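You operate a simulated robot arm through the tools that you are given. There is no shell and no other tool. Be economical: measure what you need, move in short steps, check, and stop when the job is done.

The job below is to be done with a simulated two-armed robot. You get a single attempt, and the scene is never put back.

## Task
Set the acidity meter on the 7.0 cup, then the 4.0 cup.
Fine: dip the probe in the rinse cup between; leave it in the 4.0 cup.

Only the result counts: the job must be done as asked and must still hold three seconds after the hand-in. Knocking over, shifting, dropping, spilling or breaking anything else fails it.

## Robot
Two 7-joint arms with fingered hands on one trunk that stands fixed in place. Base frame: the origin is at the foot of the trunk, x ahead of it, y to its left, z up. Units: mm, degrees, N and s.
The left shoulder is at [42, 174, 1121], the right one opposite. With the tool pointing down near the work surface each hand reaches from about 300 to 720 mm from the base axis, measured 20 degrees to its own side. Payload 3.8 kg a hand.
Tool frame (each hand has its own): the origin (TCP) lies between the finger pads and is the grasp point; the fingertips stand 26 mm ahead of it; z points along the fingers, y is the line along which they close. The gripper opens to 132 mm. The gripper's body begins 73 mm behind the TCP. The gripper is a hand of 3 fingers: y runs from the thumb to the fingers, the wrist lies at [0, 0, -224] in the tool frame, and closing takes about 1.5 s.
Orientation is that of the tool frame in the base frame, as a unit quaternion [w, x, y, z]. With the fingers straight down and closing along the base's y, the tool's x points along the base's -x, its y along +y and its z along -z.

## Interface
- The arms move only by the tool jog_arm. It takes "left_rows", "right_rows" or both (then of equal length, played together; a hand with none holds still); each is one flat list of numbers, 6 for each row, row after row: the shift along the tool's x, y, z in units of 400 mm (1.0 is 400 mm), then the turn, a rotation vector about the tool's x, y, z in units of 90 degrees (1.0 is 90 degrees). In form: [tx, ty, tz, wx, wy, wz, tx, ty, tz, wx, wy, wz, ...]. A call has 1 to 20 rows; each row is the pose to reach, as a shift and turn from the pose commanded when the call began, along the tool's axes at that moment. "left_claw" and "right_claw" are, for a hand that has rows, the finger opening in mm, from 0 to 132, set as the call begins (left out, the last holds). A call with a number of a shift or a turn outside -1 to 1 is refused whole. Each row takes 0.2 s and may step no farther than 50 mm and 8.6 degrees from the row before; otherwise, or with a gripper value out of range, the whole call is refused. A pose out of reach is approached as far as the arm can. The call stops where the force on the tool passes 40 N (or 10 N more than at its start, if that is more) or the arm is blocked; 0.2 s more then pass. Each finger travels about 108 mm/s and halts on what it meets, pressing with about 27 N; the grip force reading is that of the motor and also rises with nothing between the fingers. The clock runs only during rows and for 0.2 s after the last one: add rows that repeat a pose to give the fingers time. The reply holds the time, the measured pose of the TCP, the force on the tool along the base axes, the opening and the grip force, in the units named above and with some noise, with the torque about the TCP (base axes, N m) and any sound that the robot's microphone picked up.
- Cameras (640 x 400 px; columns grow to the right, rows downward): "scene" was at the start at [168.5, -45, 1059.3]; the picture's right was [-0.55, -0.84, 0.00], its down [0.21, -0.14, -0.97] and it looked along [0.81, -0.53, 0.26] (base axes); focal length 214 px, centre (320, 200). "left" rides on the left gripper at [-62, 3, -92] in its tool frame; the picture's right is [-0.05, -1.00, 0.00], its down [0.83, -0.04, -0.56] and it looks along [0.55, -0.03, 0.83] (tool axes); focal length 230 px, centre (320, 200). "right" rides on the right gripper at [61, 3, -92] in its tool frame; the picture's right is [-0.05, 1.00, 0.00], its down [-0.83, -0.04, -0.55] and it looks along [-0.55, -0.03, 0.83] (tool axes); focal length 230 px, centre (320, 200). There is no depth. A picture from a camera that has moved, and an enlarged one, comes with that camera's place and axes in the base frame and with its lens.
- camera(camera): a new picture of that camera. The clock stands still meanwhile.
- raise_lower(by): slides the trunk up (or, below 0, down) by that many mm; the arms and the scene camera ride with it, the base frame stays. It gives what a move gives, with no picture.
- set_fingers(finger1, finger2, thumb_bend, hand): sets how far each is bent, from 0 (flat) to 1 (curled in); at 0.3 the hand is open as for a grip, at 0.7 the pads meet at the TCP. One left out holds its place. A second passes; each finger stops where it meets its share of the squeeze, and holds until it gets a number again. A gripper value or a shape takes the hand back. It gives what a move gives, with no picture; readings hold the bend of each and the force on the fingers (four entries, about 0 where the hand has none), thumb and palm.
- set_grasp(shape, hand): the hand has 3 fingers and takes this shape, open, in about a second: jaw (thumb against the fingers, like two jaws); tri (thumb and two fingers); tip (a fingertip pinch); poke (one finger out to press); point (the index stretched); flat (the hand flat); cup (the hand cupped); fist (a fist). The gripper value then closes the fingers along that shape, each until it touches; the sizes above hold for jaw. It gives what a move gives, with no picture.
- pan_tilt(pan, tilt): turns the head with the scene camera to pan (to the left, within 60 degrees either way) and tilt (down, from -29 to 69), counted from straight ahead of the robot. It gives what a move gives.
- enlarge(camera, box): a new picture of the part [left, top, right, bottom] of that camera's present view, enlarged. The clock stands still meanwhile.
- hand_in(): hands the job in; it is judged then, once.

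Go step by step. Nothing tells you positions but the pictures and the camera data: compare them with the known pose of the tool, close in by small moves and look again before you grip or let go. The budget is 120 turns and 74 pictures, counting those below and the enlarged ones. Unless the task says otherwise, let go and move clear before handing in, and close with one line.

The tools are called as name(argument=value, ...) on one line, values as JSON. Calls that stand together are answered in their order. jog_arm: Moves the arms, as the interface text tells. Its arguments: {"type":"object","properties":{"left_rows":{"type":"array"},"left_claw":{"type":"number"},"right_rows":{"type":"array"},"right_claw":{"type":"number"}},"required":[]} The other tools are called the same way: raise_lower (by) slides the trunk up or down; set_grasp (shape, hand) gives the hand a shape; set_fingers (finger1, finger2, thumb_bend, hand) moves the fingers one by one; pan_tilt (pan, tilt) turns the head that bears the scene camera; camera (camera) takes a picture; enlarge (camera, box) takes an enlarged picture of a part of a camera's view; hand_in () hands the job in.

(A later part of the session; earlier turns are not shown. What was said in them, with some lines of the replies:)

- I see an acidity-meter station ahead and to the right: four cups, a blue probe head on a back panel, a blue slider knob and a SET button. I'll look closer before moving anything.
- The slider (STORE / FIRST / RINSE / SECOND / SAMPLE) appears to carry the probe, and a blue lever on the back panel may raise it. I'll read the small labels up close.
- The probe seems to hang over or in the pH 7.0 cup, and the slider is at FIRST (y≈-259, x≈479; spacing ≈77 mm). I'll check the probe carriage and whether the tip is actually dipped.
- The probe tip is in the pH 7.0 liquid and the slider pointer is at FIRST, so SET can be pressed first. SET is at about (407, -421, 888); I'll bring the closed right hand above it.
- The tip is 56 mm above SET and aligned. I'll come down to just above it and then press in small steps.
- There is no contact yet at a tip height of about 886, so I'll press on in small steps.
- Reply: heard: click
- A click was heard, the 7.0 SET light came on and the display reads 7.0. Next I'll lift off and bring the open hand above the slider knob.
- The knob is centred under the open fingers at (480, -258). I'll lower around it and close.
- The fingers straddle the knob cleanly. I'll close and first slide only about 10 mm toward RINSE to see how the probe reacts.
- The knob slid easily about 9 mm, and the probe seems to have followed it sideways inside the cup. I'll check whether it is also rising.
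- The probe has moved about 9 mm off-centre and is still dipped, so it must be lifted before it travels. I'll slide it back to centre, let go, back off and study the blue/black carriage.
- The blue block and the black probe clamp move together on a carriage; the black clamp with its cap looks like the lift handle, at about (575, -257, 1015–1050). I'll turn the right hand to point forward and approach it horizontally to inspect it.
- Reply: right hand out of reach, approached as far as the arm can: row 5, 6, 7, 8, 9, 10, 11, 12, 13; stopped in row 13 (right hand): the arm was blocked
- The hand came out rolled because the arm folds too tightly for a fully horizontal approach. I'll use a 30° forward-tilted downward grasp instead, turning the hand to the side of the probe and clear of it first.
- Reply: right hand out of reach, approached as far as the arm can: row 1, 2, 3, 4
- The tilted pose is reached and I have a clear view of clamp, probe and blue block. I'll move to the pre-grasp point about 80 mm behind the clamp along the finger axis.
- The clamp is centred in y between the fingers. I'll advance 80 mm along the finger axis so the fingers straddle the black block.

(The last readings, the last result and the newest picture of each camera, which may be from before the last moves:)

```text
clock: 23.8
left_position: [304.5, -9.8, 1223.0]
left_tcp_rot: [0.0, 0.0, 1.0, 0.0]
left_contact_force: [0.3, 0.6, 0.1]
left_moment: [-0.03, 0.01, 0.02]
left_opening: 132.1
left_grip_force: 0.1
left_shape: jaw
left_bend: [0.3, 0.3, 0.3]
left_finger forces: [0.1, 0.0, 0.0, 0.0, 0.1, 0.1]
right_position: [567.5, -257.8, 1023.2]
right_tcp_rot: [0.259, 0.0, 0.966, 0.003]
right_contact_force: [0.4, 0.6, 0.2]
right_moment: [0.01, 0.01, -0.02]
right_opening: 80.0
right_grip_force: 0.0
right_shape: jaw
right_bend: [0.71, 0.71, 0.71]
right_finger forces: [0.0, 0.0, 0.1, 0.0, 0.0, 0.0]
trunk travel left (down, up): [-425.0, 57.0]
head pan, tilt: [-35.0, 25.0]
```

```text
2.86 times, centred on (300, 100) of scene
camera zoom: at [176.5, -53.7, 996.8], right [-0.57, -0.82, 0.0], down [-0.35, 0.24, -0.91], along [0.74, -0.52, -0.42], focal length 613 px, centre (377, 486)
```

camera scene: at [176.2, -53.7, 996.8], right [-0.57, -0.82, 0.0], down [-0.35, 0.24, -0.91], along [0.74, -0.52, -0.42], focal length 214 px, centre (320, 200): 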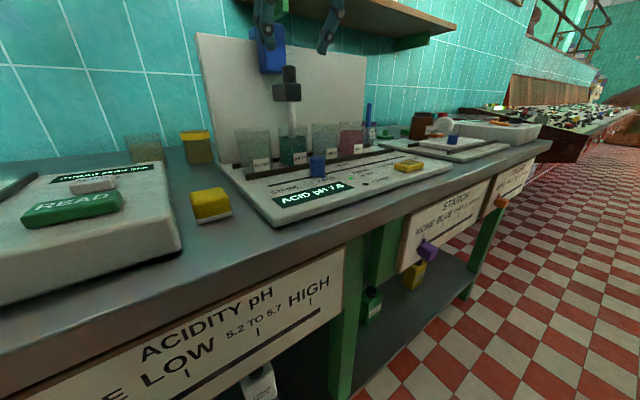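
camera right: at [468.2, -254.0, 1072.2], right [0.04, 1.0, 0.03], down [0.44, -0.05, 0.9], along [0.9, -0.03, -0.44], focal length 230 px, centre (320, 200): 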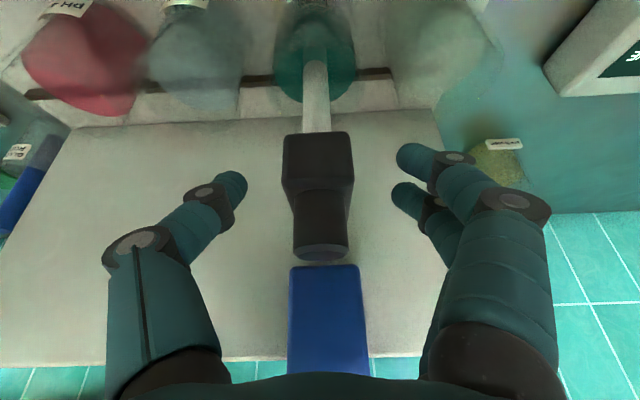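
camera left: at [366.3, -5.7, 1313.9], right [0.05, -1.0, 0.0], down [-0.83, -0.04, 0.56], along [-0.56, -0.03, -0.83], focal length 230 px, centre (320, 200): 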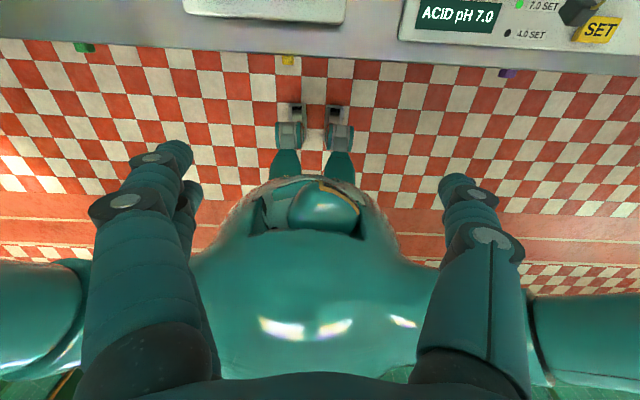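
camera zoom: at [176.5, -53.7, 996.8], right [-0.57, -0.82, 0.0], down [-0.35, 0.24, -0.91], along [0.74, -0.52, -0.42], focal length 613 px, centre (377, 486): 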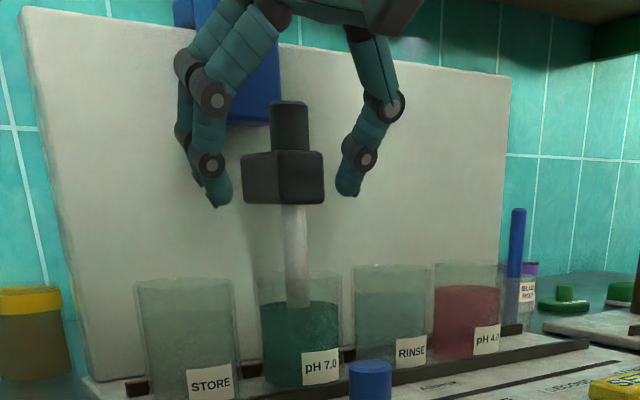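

The fingers sit right beside the black block. I'll close and try a gentle 10 mm lift.

jog_arm(right_rows=[0, 0, 0, 0, 0, 0, 0, 0, 0, 0, 0, 0, 0, 0, 0, 0, 0, 0, 0, 0, 0, 0, 0, 0], right_claw=0)

jog_arm(right_rows=[-0.006, 0, -0.011, 0, 0, 0, -0.0125, 0, -0.0217, 0, 0, 0, -0.0125, 0, -0.0217, 0, 0, 0])

enlarge(camera="scene", box=[220, 30, 380, 170])

```text
clock: 24.8
left_position: [304.0, -9.7, 1221.9]
left_tcp_rot: [0.0, 0.0, 1.0, 0.0]
left_contact_force: [0.6, -0.2, -0.5]
left_moment: [-0.01, -0.01, 0.03]
left_opening: 131.9
left_grip_force: 0.0
left_shape: jaw
left_bend: [0.3, 0.3, 0.3]
left_finger forces: [0.0, 0.1, 0.0, 0.0, 0.0, 0.0]
right_position: [567.0, -258.1, 1023.2]
right_tcp_rot: [0.258, 0.0, 0.966, 0.003]
right_contact_force: [0.7, 0.5, -0.4]
right_moment: [0.01, 0.0, 0.01]
right_opening: 26.5
right_grip_force: 26.9
right_shape: jaw
right_bend: [0.73, 0.73, 0.7]
right_finger forces: [12.0, 12.2, 0.1, 0.1, 24.4, 0.0]
trunk travel left (down, up): [-425.0, 57.0]
head pan, tilt: [-35.0, 25.0]
```

```text
clock: 25.6
left_position: [304.8, -10.4, 1222.0]
left_tcp_rot: [0.0, 0.0, 1.0, -0.001]
left_contact_force: [-0.5, 0.6, 0.9]
left_moment: [-0.01, 0.01, -0.03]
left_opening: 131.6
left_grip_force: 0.1
left_shape: jaw
left_bend: [0.3, 0.3, 0.3]
left_finger forces: [0.0, 0.0, 0.0, 0.0, 0.0, 0.1]
right_position: [566.4, -257.9, 1034.5]
right_tcp_rot: [0.259, 0.001, 0.966, 0.002]
right_contact_force: [-0.6, -0.9, 0.1]
right_moment: [0.04, 0.03, 0.0]
right_opening: 26.4
right_grip_force: 26.8
right_shape: jaw
right_bend: [0.73, 0.73, 0.7]
right_finger forces: [12.3, 12.3, 0.0, 0.1, 24.4, 0.0]
trunk travel left (down, up): [-425.0, 57.0]
head pan, tilt: [-35.0, 25.0]
```

```text
2.86 times, centred on (300, 100) of scene
camera zoom: at [176.5, -53.8, 996.7], right [-0.57, -0.82, 0.0], down [-0.35, 0.24, -0.91], along [0.74, -0.52, -0.42], focal length 613 px, centre (377, 486)
```

zoom: 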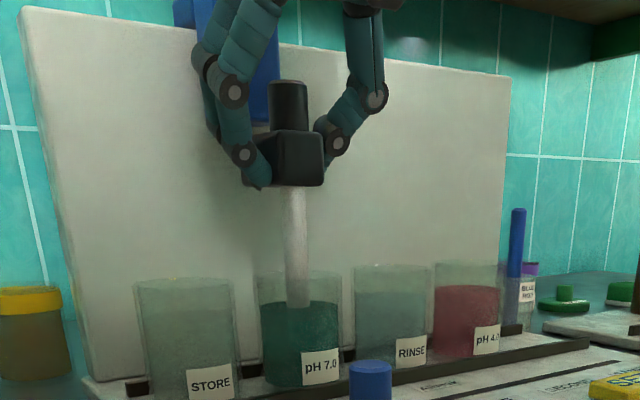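

The clamp lifts freely along with the probe. I'll continue another 45 mm and check.

jog_arm(right_rows=[-0.0125, 0, -0.0217, 0, 0, 0, -0.025, 0, -0.0433, 0, 0, 0, -0.0375, 0, -0.065, 0, 0, 0, -0.05, 0, -0.0866, 0, 0, 0, -0.05625, 0, -0.0974, 0, 0, 0])

enlarge(camera="scene", box=[220, 10, 380, 170])

```text
clock: 26.8
left_position: [304.1, -9.8, 1222.4]
left_tcp_rot: [-0.001, 0.0, 1.0, 0.0]
left_contact_force: [0.1, -0.2, 0.0]
left_moment: [0.01, 0.01, -0.03]
left_opening: 131.9
left_grip_force: 0.1
left_shape: jaw
left_bend: [0.3, 0.3, 0.3]
left_finger forces: [0.0, 0.1, 0.0, 0.0, 0.0, 0.0]
right_position: [567.0, -257.9, 1078.3]
right_tcp_rot: [0.257, 0.0, 0.966, 0.002]
right_contact_force: [-1.1, 0.6, -1.3]
right_moment: [0.01, 0.02, -0.01]
right_opening: 26.5
right_grip_force: 27.0
right_shape: jaw
right_bend: [0.73, 0.73, 0.7]
right_finger forces: [12.3, 12.3, 0.0, 0.0, 24.5, 0.1]
trunk travel left (down, up): [-425.0, 57.0]
head pan, tilt: [-35.0, 25.0]
```

```text
2.50 times, centred on (300, 90) of scene
camera zoom: at [176.5, -53.7, 996.7], right [-0.57, -0.82, 0.0], down [-0.35, 0.24, -0.91], along [0.74, -0.52, -0.42], focal length 536 px, centre (370, 475)
```

zoom: 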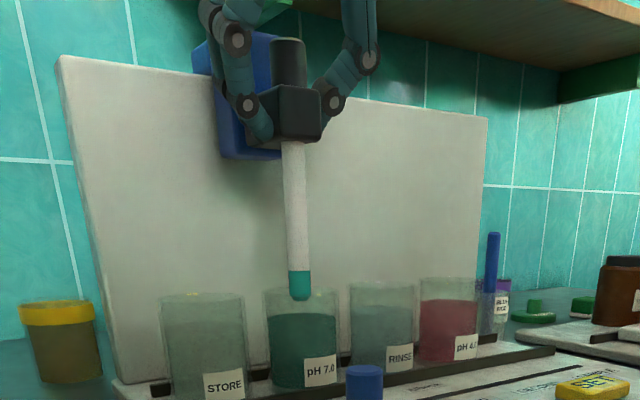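

The tip is out of the liquid and near the rim level. I'll lift about 25 mm more to clear the rims.

jog_arm(right_rows=[-0.0125, 0, -0.0217, 0, 0, 0, -0.025, 0, -0.0433, 0, 0, 0, -0.031, 0, -0.054, 0, 0, 0, -0.031, 0, -0.054, 0, 0, 0])

enlarge(camera="scene", box=[220, 10, 380, 170])

```text
clock: 27.8
left_position: [306.0, -9.8, 1222.3]
left_tcp_rot: [-0.002, 0.0, 1.0, 0.0]
left_contact_force: [-0.4, -0.5, -0.3]
left_moment: [0.0, -0.01, -0.01]
left_opening: 131.8
left_grip_force: 0.1
left_shape: jaw
left_bend: [0.3, 0.3, 0.3]
left_finger forces: [0.0, 0.0, 0.1, 0.1, 0.0, 0.0]
right_position: [566.7, -259.1, 1100.3]
right_tcp_rot: [0.254, 0.001, 0.967, 0.001]
right_contact_force: [-2.3, 1.7, -16.0]
right_moment: [0.03, 0.12, 0.0]
right_opening: 26.0
right_grip_force: 26.9
right_shape: jaw
right_bend: [0.73, 0.73, 0.7]
right_finger forces: [12.1, 12.5, 0.0, 0.0, 22.8, 0.0]
trunk travel left (down, up): [-425.0, 57.0]
head pan, tilt: [-35.0, 25.0]
```

```text
2.50 times, centred on (300, 90) of scene
camera zoom: at [177.4, -54.0, 996.2], right [-0.57, -0.82, 0.0], down [-0.35, 0.24, -0.91], along [0.74, -0.52, -0.42], focal length 536 px, centre (370, 475)
```

zoom: 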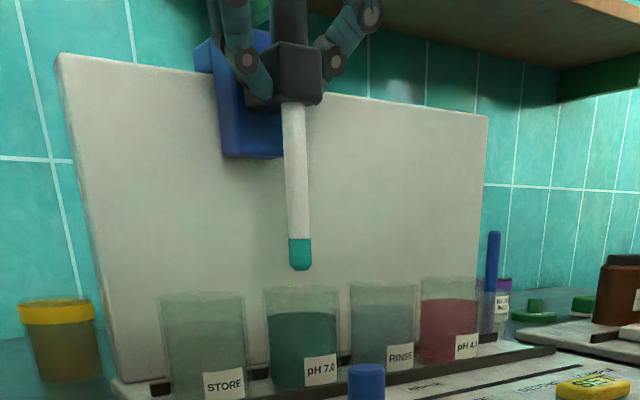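

The lift has reached its top stop with the tip about 12 mm above the rims. I'll ease off 2 mm and test dragging the carriage 10 mm toward RINSE.

jog_arm(right_rows=[0.0025, 0, 0.0043, 0, 0, 0, 0.0025, -0.0125, 0.0043, 0, 0, 0, 0.0025, -0.025, 0.0043, 0, 0, 0, 0.0025, -0.025, 0.0043, 0, 0, 0])

enlarge(camera="scene", box=[220, 10, 420, 210])

```text
clock: 28.8
left_position: [303.4, -10.5, 1222.8]
left_tcp_rot: [0.0, -0.001, 1.0, 0.0]
left_contact_force: [0.5, 0.1, 0.4]
left_moment: [-0.02, 0.02, -0.02]
left_opening: 131.9
left_grip_force: 0.1
left_shape: jaw
left_bend: [0.3, 0.3, 0.3]
left_finger forces: [0.0, 0.0, 0.0, 0.0, 0.0, 0.1]
right_position: [568.5, -269.6, 1099.3]
right_tcp_rot: [0.257, 0.0, 0.966, 0.002]
right_contact_force: [-5.5, 0.2, -14.7]
right_moment: [0.03, 0.25, 0.04]
right_opening: 25.9
right_grip_force: 26.6
right_shape: jaw
right_bend: [0.73, 0.73, 0.7]
right_finger forces: [12.1, 12.2, 0.0, 0.0, 24.0, 0.0]
trunk travel left (down, up): [-425.0, 57.0]
head pan, tilt: [-35.0, 25.0]
```

```text
2.00 times, centred on (320, 110) of scene
camera zoom: at [176.8, -54.1, 996.6], right [-0.57, -0.82, 0.0], down [-0.35, 0.24, -0.91], along [0.74, -0.52, -0.42], focal length 429 px, centre (320, 380)
```

zoom: 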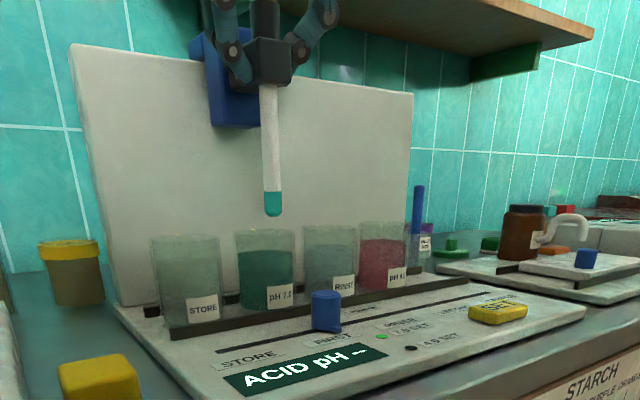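

The carriage glides freely, and the display dashes out in the air as expected. I'll continue to the RINSE position (y≈-336).

jog_arm(right_rows=[0.002, -0.03, 0.0035, 0, 0, 0, 0.002, -0.06, 0.0035, 0, 0, 0, 0.002, -0.09, 0.0035, 0, 0, 0, 0.002, -0.12, 0.0035, 0, 0, 0, 0.002, -0.15, 0.0035, 0, 0, 0, 0.002, -0.167, 0.0035, 0, 0, 0, 0.002, -0.167, 0.0035, 0, 0, 0])

enlarge(camera="scene", box=[220, 10, 420, 210])

camera(camera="right")

```text
clock: 30.4
left_position: [304.3, -10.7, 1223.7]
left_tcp_rot: [-0.001, 0.001, 1.0, 0.0]
left_contact_force: [0.1, -0.2, 0.5]
left_moment: [0.0, -0.01, 0.03]
left_opening: 131.8
left_grip_force: 0.0
left_shape: jaw
left_bend: [0.3, 0.3, 0.3]
left_finger forces: [0.0, 0.1, 0.0, 0.1, 0.0, 0.0]
right_position: [567.2, -337.0, 1099.5]
right_tcp_rot: [0.258, 0.0, 0.966, 0.003]
right_contact_force: [-6.6, -0.7, -12.7]
right_moment: [0.04, 0.21, 0.03]
right_opening: 25.9
right_grip_force: 26.6
right_shape: jaw
right_bend: [0.73, 0.73, 0.7]
right_finger forces: [12.0, 12.3, 0.1, 0.0, 24.6, 0.0]
trunk travel left (down, up): [-425.0, 57.0]
head pan, tilt: [-35.0, 25.0]
```

```text
2.00 times, centred on (320, 110) of scene
camera zoom: at [176.5, -54.2, 996.6], right [-0.57, -0.82, 0.0], down [-0.35, 0.24, -0.91], along [0.74, -0.52, -0.42], focal length 429 px, centre (320, 380)
```

zoom: 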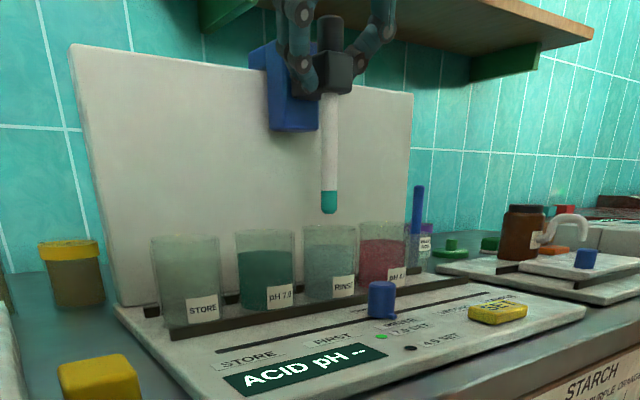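

```text
34 pictures are left
camera right: at [468.7, -332.1, 1148.2], right [0.04, 1.0, 0.03], down [0.44, -0.05, 0.89], along [0.9, -0.03, -0.45], focal length 230 px, centre (320, 200)
```

right: 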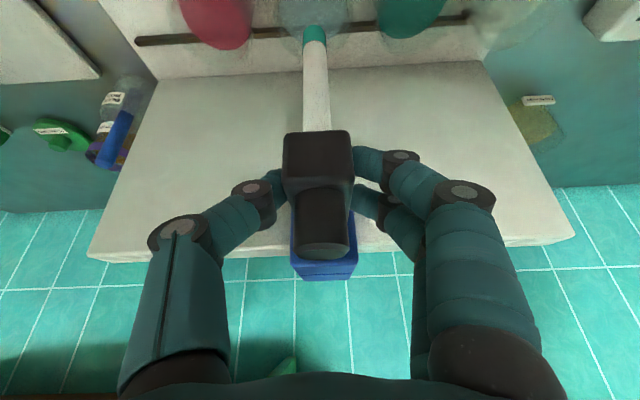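

The probe is centred over the RINSE cup. I'll lower it about 74 mm to dip.

jog_arm(right_rows=[0.02, 0, 0.0346, 0, 0, 0, 0.04, 0, 0.0693, 0, 0, 0, 0.06, 0, 0.104, 0, 0, 0, 0.075, 0, 0.13, 0, 0, 0, 0.0925, 0, 0.16, 0, 0, 0, 0.0925, 0, 0.16, 0, 0, 0, 0.0925, 0, 0.16, 0, 0, 0])

enlarge(camera="scene", box=[220, 30, 420, 210])

```text
clock: 32.0
left_position: [303.8, -9.3, 1223.3]
left_tcp_rot: [0.0, 0.0, 1.0, 0.0]
left_contact_force: [0.5, 0.9, 0.9]
left_moment: [0.0, 0.02, 0.02]
left_opening: 131.8
left_grip_force: 0.0
left_shape: jaw
left_bend: [0.3, 0.3, 0.3]
left_finger forces: [0.1, 0.0, 0.1, 0.0, 0.0, 0.0]
right_position: [567.8, -335.1, 1024.3]
right_tcp_rot: [0.257, 0.0, 0.966, 0.003]
right_contact_force: [-5.7, 0.8, -0.8]
right_moment: [0.02, 0.11, -0.01]
right_opening: 26.0
right_grip_force: 27.1
right_shape: jaw
right_bend: [0.73, 0.73, 0.7]
right_finger forces: [13.4, 13.0, 0.1, 0.0, 26.1, 0.0]
trunk travel left (down, up): [-425.0, 57.0]
head pan, tilt: [-35.0, 25.0]
```

```text
2.22 times, centred on (320, 120) of scene
camera zoom: at [176.0, -53.7, 996.8], right [-0.57, -0.82, 0.0], down [-0.35, 0.24, -0.91], along [0.74, -0.52, -0.42], focal length 477 px, centre (320, 378)
```

zoom: 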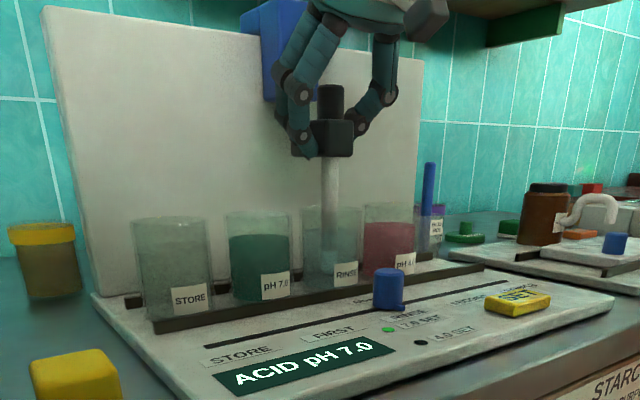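

The probe is dipped in the rinse and the display reads 7.0. I'll hold about 2 s, then raise it back up.

jog_arm(right_rows=[0, 0, 0, 0, 0, 0, 0, 0, 0, 0, 0, 0, 0, 0, 0, 0, 0, 0, 0, 0, 0, 0, 0, 0, 0, 0, 0, 0, 0, 0, 0, 0, 0, 0, 0, 0, 0, 0, 0, 0, 0, 0, 0, 0, 0, 0, 0, 0, 0, 0, 0, 0, 0, 0, -0.02, 0, -0.0346, 0, 0, 0, -0.04, 0, -0.0693, 0, 0, 0, -0.06, 0, -0.104, 0, 0, 0, -0.075, 0, -0.13, 0, 0, 0, -0.091, 0, -0.158, 0, 0, 0, -0.091, 0, -0.158, 0, 0, 0])

enlarge(camera="scene", box=[220, 10, 420, 210])

```text
clock: 35.2
left_position: [303.4, -9.1, 1223.3]
left_tcp_rot: [0.0, 0.0, 1.0, 0.0]
left_contact_force: [0.4, 0.0, 0.3]
left_moment: [-0.02, 0.0, -0.02]
left_opening: 131.9
left_grip_force: 0.0
left_shape: jaw
left_bend: [0.3, 0.3, 0.3]
left_finger forces: [0.0, 0.0, 0.0, 0.1, 0.0, 0.0]
right_position: [567.1, -334.8, 1098.6]
right_tcp_rot: [0.259, 0.0, 0.966, 0.002]
right_contact_force: [-5.0, 0.0, -2.2]
right_moment: [0.04, 0.1, 0.02]
right_opening: 26.2
right_grip_force: 26.7
right_shape: jaw
right_bend: [0.73, 0.73, 0.7]
right_finger forces: [13.3, 13.0, 0.1, 0.0, 25.8, 0.1]
trunk travel left (down, up): [-425.0, 57.0]
head pan, tilt: [-35.0, 25.0]
```

```text
2.00 times, centred on (320, 110) of scene
camera zoom: at [176.0, -53.8, 996.8], right [-0.57, -0.82, 0.0], down [-0.35, 0.24, -0.91], along [0.74, -0.52, -0.42], focal length 429 px, centre (320, 380)
```

zoom: 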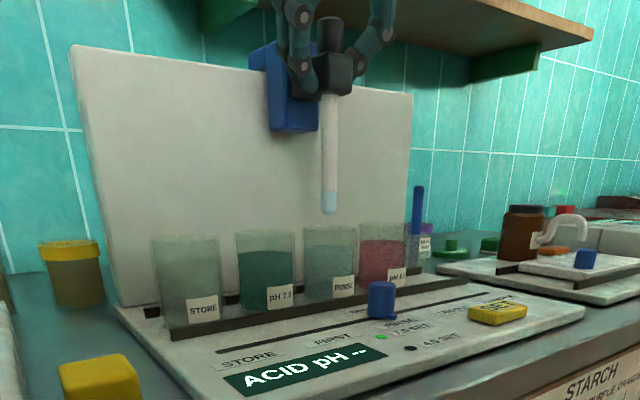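

The green film is gone and the tip looks rinsed. Now I'll slide to the pH 4.0 cup (y≈-413).

jog_arm(right_rows=[0, -0.035, 0, 0, 0, 0, 0, -0.07, 0, 0, 0, 0, 0, -0.105, 0, 0, 0, 0, 0, -0.14, 0, 0, 0, 0, 0, -0.175, 0, 0, 0, 0, 0, -0.194, 0, 0, 0, 0, 0, -0.194, 0, 0, 0, 0])

enlarge(camera="scene", box=[220, 10, 420, 210])

camera(camera="right")

```text
clock: 36.8
left_position: [303.6, -9.6, 1222.9]
left_tcp_rot: [0.0, 0.0, 1.0, 0.0]
left_contact_force: [-0.8, 0.1, -0.8]
left_moment: [-0.01, -0.01, -0.04]
left_opening: 131.7
left_grip_force: 0.1
left_shape: jaw
left_bend: [0.3, 0.3, 0.3]
left_finger forces: [0.1, 0.0, 0.0, 0.0, 0.0, 0.1]
right_position: [567.1, -413.4, 1098.1]
right_tcp_rot: [0.258, 0.0, 0.966, 0.003]
right_contact_force: [-7.2, -1.2, -4.2]
right_moment: [-0.03, 0.13, 0.01]
right_opening: 26.1
right_grip_force: 27.5
right_shape: jaw
right_bend: [0.73, 0.73, 0.7]
right_finger forces: [12.9, 12.6, 0.0, 0.0, 26.2, 0.0]
trunk travel left (down, up): [-425.0, 57.0]
head pan, tilt: [-35.0, 25.0]
```

```text
2.00 times, centred on (320, 110) of scene
camera zoom: at [175.9, -54.0, 996.8], right [-0.57, -0.82, 0.0], down [-0.35, 0.24, -0.91], along [0.74, -0.52, -0.42], focal length 429 px, centre (320, 380)
```

zoom: 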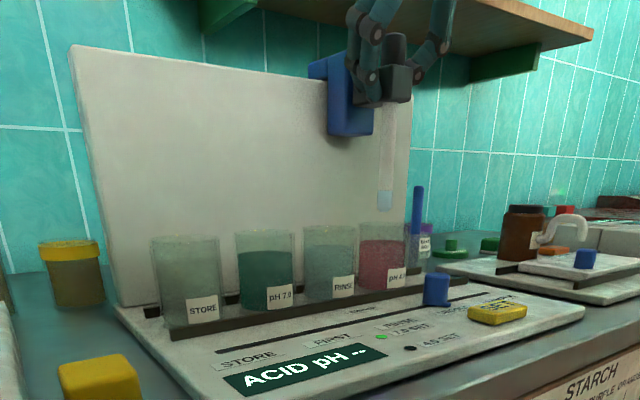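

```text
30 pictures are left
camera right: at [468.8, -409.7, 1147.4], right [0.04, 1.0, 0.03], down [0.44, -0.05, 0.89], along [0.9, -0.03, -0.45], focal length 230 px, centre (320, 200)
```

right: 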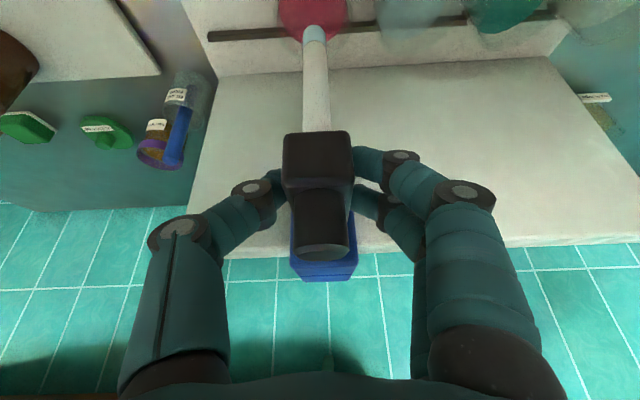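

The probe is centred over the pH 4.0 cup. I'll lower it 75 mm.

jog_arm(right_rows=[0.02, 0, 0.0346, 0, 0, 0, 0.04, 0, 0.0693, 0, 0, 0, 0.06, 0, 0.104, 0, 0, 0, 0.075, 0, 0.13, 0, 0, 0, 0.0935, 0, 0.162, 0, 0, 0, 0.0935, 0, 0.162, 0, 0, 0, 0.0935, 0, 0.162, 0, 0, 0])

enlarge(camera="scene", box=[220, 30, 420, 210])

```text
clock: 38.4
left_position: [303.3, -8.8, 1222.7]
left_tcp_rot: [0.0, -0.001, 1.0, 0.0]
left_contact_force: [0.5, -0.3, -0.3]
left_moment: [-0.05, 0.02, -0.01]
left_opening: 131.8
left_grip_force: 0.1
left_shape: jaw
left_bend: [0.3, 0.3, 0.3]
left_finger forces: [0.0, 0.0, 0.1, 0.1, 0.0, 0.0]
right_position: [567.6, -411.4, 1023.2]
right_tcp_rot: [0.258, 0.0, 0.966, 0.002]
right_contact_force: [-4.6, -1.9, 1.1]
right_moment: [-0.02, 0.07, -0.01]
right_opening: 26.3
right_grip_force: 27.4
right_shape: jaw
right_bend: [0.73, 0.73, 0.7]
right_finger forces: [12.9, 12.6, 0.0, 0.0, 27.1, 0.1]
trunk travel left (down, up): [-425.0, 57.0]
head pan, tilt: [-35.0, 25.0]
```

```text
2.22 times, centred on (320, 120) of scene
camera zoom: at [175.9, -53.9, 996.8], right [-0.57, -0.82, 0.0], down [-0.35, 0.24, -0.91], along [0.74, -0.52, -0.42], focal length 477 px, centre (320, 378)
```

zoom: 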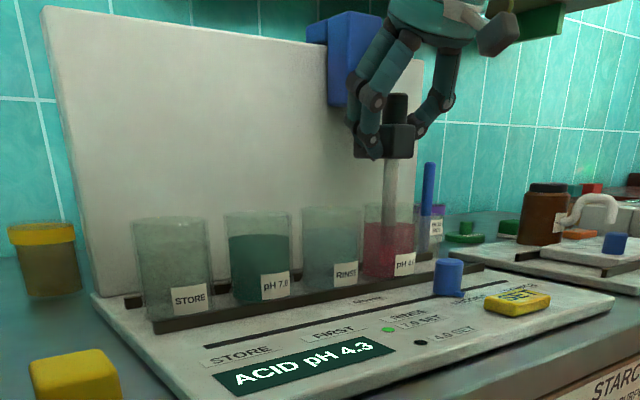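

The display reads 4.3 in the 4.0 cup, as expected before setting. I'll release the clamp and back straight out.

jog_arm(right_rows=[0, 0, 0, 0, 0, 0, 0, 0, 0, 0, 0, 0, 0, 0, 0, 0, 0, 0, 0, 0, -0.05, 0, 0, 0, 0, 0, -0.12, 0, 0, 0, 0, 0, -0.2, 0, 0, 0, 0, 0, -0.27, 0, 0, 0, 0, 0, -0.27, 0, 0, 0], right_claw=80)

enlarge(camera="scene", box=[220, 30, 420, 210])

```text
clock: 40.2
left_position: [303.0, -10.3, 1221.9]
left_tcp_rot: [0.0, -0.001, 1.0, 0.0]
left_contact_force: [-0.3, 0.8, 0.1]
left_moment: [0.0, 0.02, -0.03]
left_opening: 131.8
left_grip_force: 0.1
left_shape: jaw
left_bend: [0.3, 0.3, 0.3]
left_finger forces: [0.0, 0.0, 0.0, 0.1, 0.1, 0.0]
right_position: [514.7, -411.9, 1113.6]
right_tcp_rot: [0.258, 0.0, 0.966, 0.002]
right_contact_force: [1.1, -0.1, -0.1]
right_moment: [-0.01, -0.02, 0.01]
right_opening: 79.6
right_grip_force: 0.1
right_shape: jaw
right_bend: [0.71, 0.71, 0.71]
right_finger forces: [0.0, 0.0, 0.0, 0.0, 0.0, 0.1]
trunk travel left (down, up): [-425.0, 57.0]
head pan, tilt: [-35.0, 25.0]
```

```text
2.22 times, centred on (320, 120) of scene
camera zoom: at [176.9, -53.8, 996.6], right [-0.57, -0.82, 0.0], down [-0.35, 0.24, -0.91], along [0.74, -0.52, -0.42], focal length 477 px, centre (320, 378)
```

zoom: 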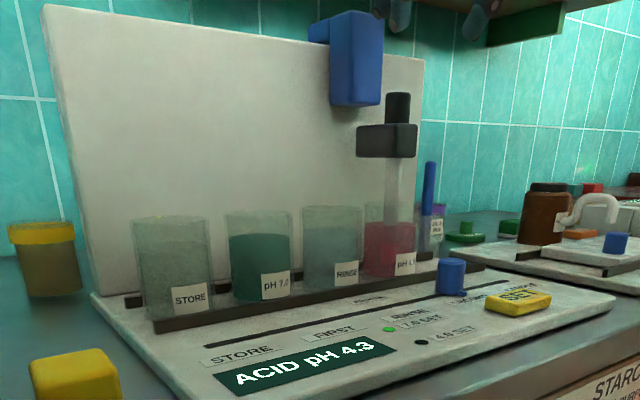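

The probe stays dipped and the clamp is free. I'll close the fingers and move back, upright, above SET.

jog_arm(right_rows=[0.054, -0.005, -0.031, 0, 0.083, 0, 0.108, -0.01, -0.0625, 0, 0.167, 0, 0.162, -0.015, -0.094, 0, 0.25, 0, 0.2165, -0.0225, -0.125, 0, 0.333, 0, 0.265, -0.0225, -0.05, 0, 0.333, 0, 0.314, -0.0225, 0.026, 0, 0.333, 0, 0.363, -0.0225, 0.102, 0, 0.333, 0, 0.412, -0.0225, 0.178, 0, 0.333, 0, 0.412, -0.0225, 0.178, 0, 0.333, 0], right_claw=0)

camera(camera="right")

```text
clock: 42.2
left_position: [303.8, -9.3, 1222.7]
left_tcp_rot: [0.0, -0.001, 1.0, 0.0]
left_contact_force: [0.0, 0.2, 0.3]
left_moment: [0.04, -0.02, 0.0]
left_opening: 132.0
left_grip_force: 0.0
left_shape: jaw
left_bend: [0.3, 0.3, 0.3]
left_finger forces: [0.0, 0.1, 0.0, 0.0, 0.0, 0.0]
right_position: [408.6, -420.1, 971.2]
right_tcp_rot: [-0.002, -0.001, 1.0, 0.003]
right_contact_force: [-0.8, 0.1, -0.1]
right_moment: [-0.01, 0.0, -0.01]
right_opening: 0.0
right_grip_force: 26.0
right_shape: jaw
right_bend: [0.65, 0.65, 0.67]
right_finger forces: [0.0, 0.1, 0.1, 0.0, 0.1, 0.0]
trunk travel left (down, up): [-425.0, 57.0]
head pan, tilt: [-35.0, 25.0]
```

```text
27 pictures are left
camera right: at [346.9, -417.6, 1063.8], right [0.05, 1.0, 0.0], down [0.83, -0.04, 0.55], along [0.55, -0.02, -0.83], focal length 230 px, centre (320, 200)
```

right: 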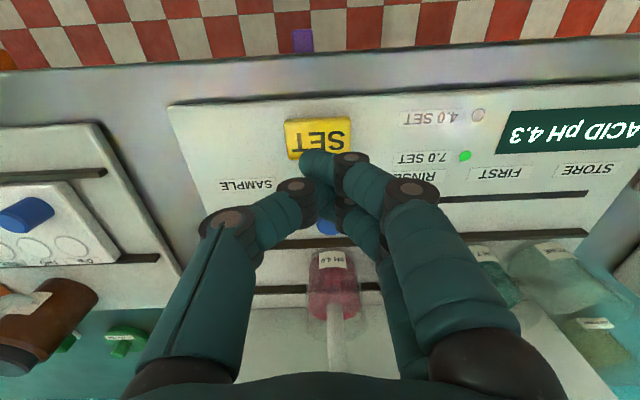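

This is the same pose as for the first press, and the knob is clear behind the fingers. I'll press SET once.

jog_arm(right_rows=[0, 0, 0.06, 0, 0, 0, 0, 0, 0.12, 0, 0, 0, 0, 0, 0.14, 0, 0, 0, 0, 0, 0.148, 0, 0, 0, 0, 0, 0.152, 0, 0, 0, 0, 0, 0.156, 0, 0, 0, 0, 0, 0.16, 0, 0, 0])

enlarge(camera="scene", box=[220, 30, 420, 210])

```text
clock: 43.8
left_position: [303.6, -9.5, 1223.6]
left_tcp_rot: [0.001, 0.0, 1.0, 0.0]
left_contact_force: [-0.7, 0.8, 0.4]
left_moment: [-0.03, 0.01, 0.0]
left_opening: 131.9
left_grip_force: 0.1
left_shape: jaw
left_bend: [0.3, 0.3, 0.3]
left_finger forces: [0.1, 0.0, 0.1, 0.0, 0.0, 0.0]
right_position: [406.7, -420.7, 909.8]
right_tcp_rot: [0.0, 0.0, 1.0, 0.002]
right_contact_force: [0.3, -0.3, 4.3]
right_moment: [-0.03, 0.0, 0.0]
right_opening: 0.0
right_grip_force: 26.7
right_shape: jaw
right_bend: [0.65, 0.65, 0.67]
right_finger forces: [0.0, 0.0, 0.1, 0.1, 0.0, 0.0]
trunk travel left (down, up): [-425.0, 57.0]
head pan, tilt: [-35.0, 25.0]
heard: click
```

```text
2.22 times, centred on (320, 120) of scene
camera zoom: at [176.3, -53.6, 996.9], right [-0.57, -0.82, 0.0], down [-0.35, 0.24, -0.91], along [0.74, -0.52, -0.42], focal length 477 px, centre (320, 378)
```

zoom: 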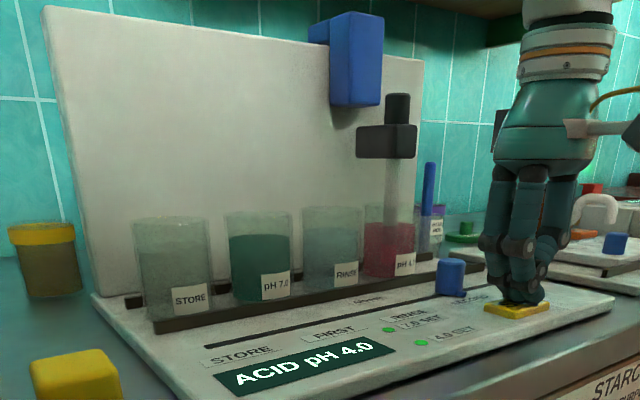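

Both SET lights are green and the display reads 4.0. I'll lift straight off, move clear and confirm.

jog_arm(right_rows=[0, 0, -0.06, 0, 0, 0, 0, 0, -0.15, 0, 0, 0, 0.03, 0, -0.25, 0, 0, 0, 0.08, 0, -0.35, 0, 0, 0, 0.13, 0, -0.45, 0, 0, 0, 0.13, 0, -0.45, 0, 0, 0])

camera(camera="scene")

enlarge(camera="scene", box=[220, 30, 460, 230])

```text
clock: 45.2
left_position: [305.3, -9.8, 1222.9]
left_tcp_rot: [0.0, 0.0, 1.0, 0.0]
left_contact_force: [-0.9, 0.3, -0.3]
left_moment: [-0.03, 0.0, 0.0]
left_opening: 131.8
left_grip_force: 0.1
left_shape: jaw
left_bend: [0.3, 0.3, 0.3]
left_finger forces: [0.1, 0.0, 0.0, 0.1, 0.0, 0.0]
right_position: [355.6, -422.7, 1087.3]
right_tcp_rot: [-0.002, -0.001, 1.0, 0.002]
right_contact_force: [-0.1, 0.1, -0.1]
right_moment: [-0.02, 0.01, 0.03]
right_opening: 0.0
right_grip_force: 27.4
right_shape: jaw
right_bend: [0.65, 0.65, 0.67]
right_finger forces: [0.0, 0.0, 0.0, 0.0, 0.0, 0.0]
trunk travel left (down, up): [-425.0, 57.0]
head pan, tilt: [-35.0, 25.0]
```

```text
25 pictures are left
camera scene: at [177.0, -53.8, 996.5], right [-0.57, -0.82, 0.0], down [-0.35, 0.24, -0.91], along [0.74, -0.52, -0.42], focal length 214 px, centre (320, 200)
```

scene: 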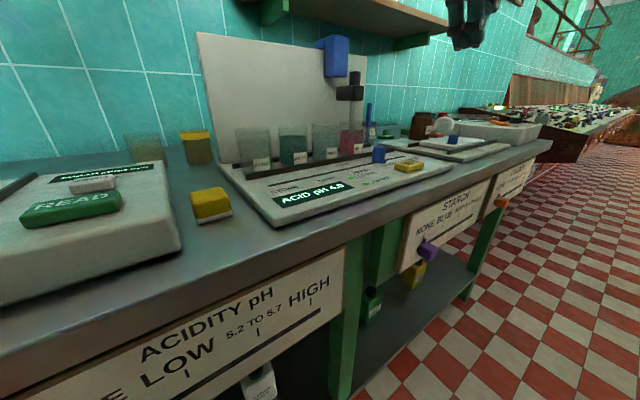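

```text
2.00 times, centred on (340, 130) of scene
camera zoom: at [177.0, -53.8, 996.5], right [-0.57, -0.82, 0.0], down [-0.35, 0.24, -0.91], along [0.74, -0.52, -0.42], focal length 429 px, centre (280, 340)
```

zoom: 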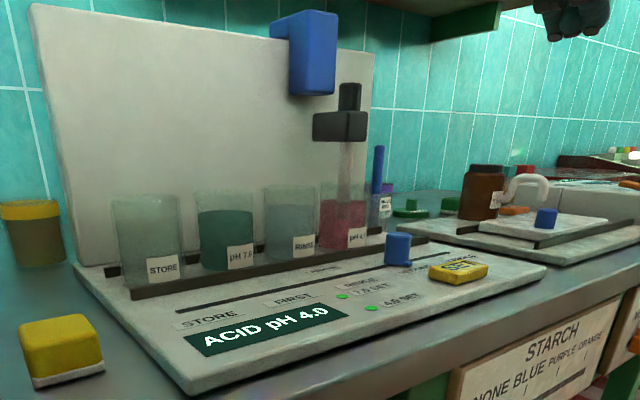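

Both set lights are on, the display shows 4.0, the probe rests in the 4.0 cup and the hand is clear, so I'm handing in.

hand_in()

```text
The job is handed in.
```

The meter was set on the 7.0 cup, the probe was dipped in the rinse cup, the meter was set on the 4.0 cup, and the probe was left in the 4.0 cup.
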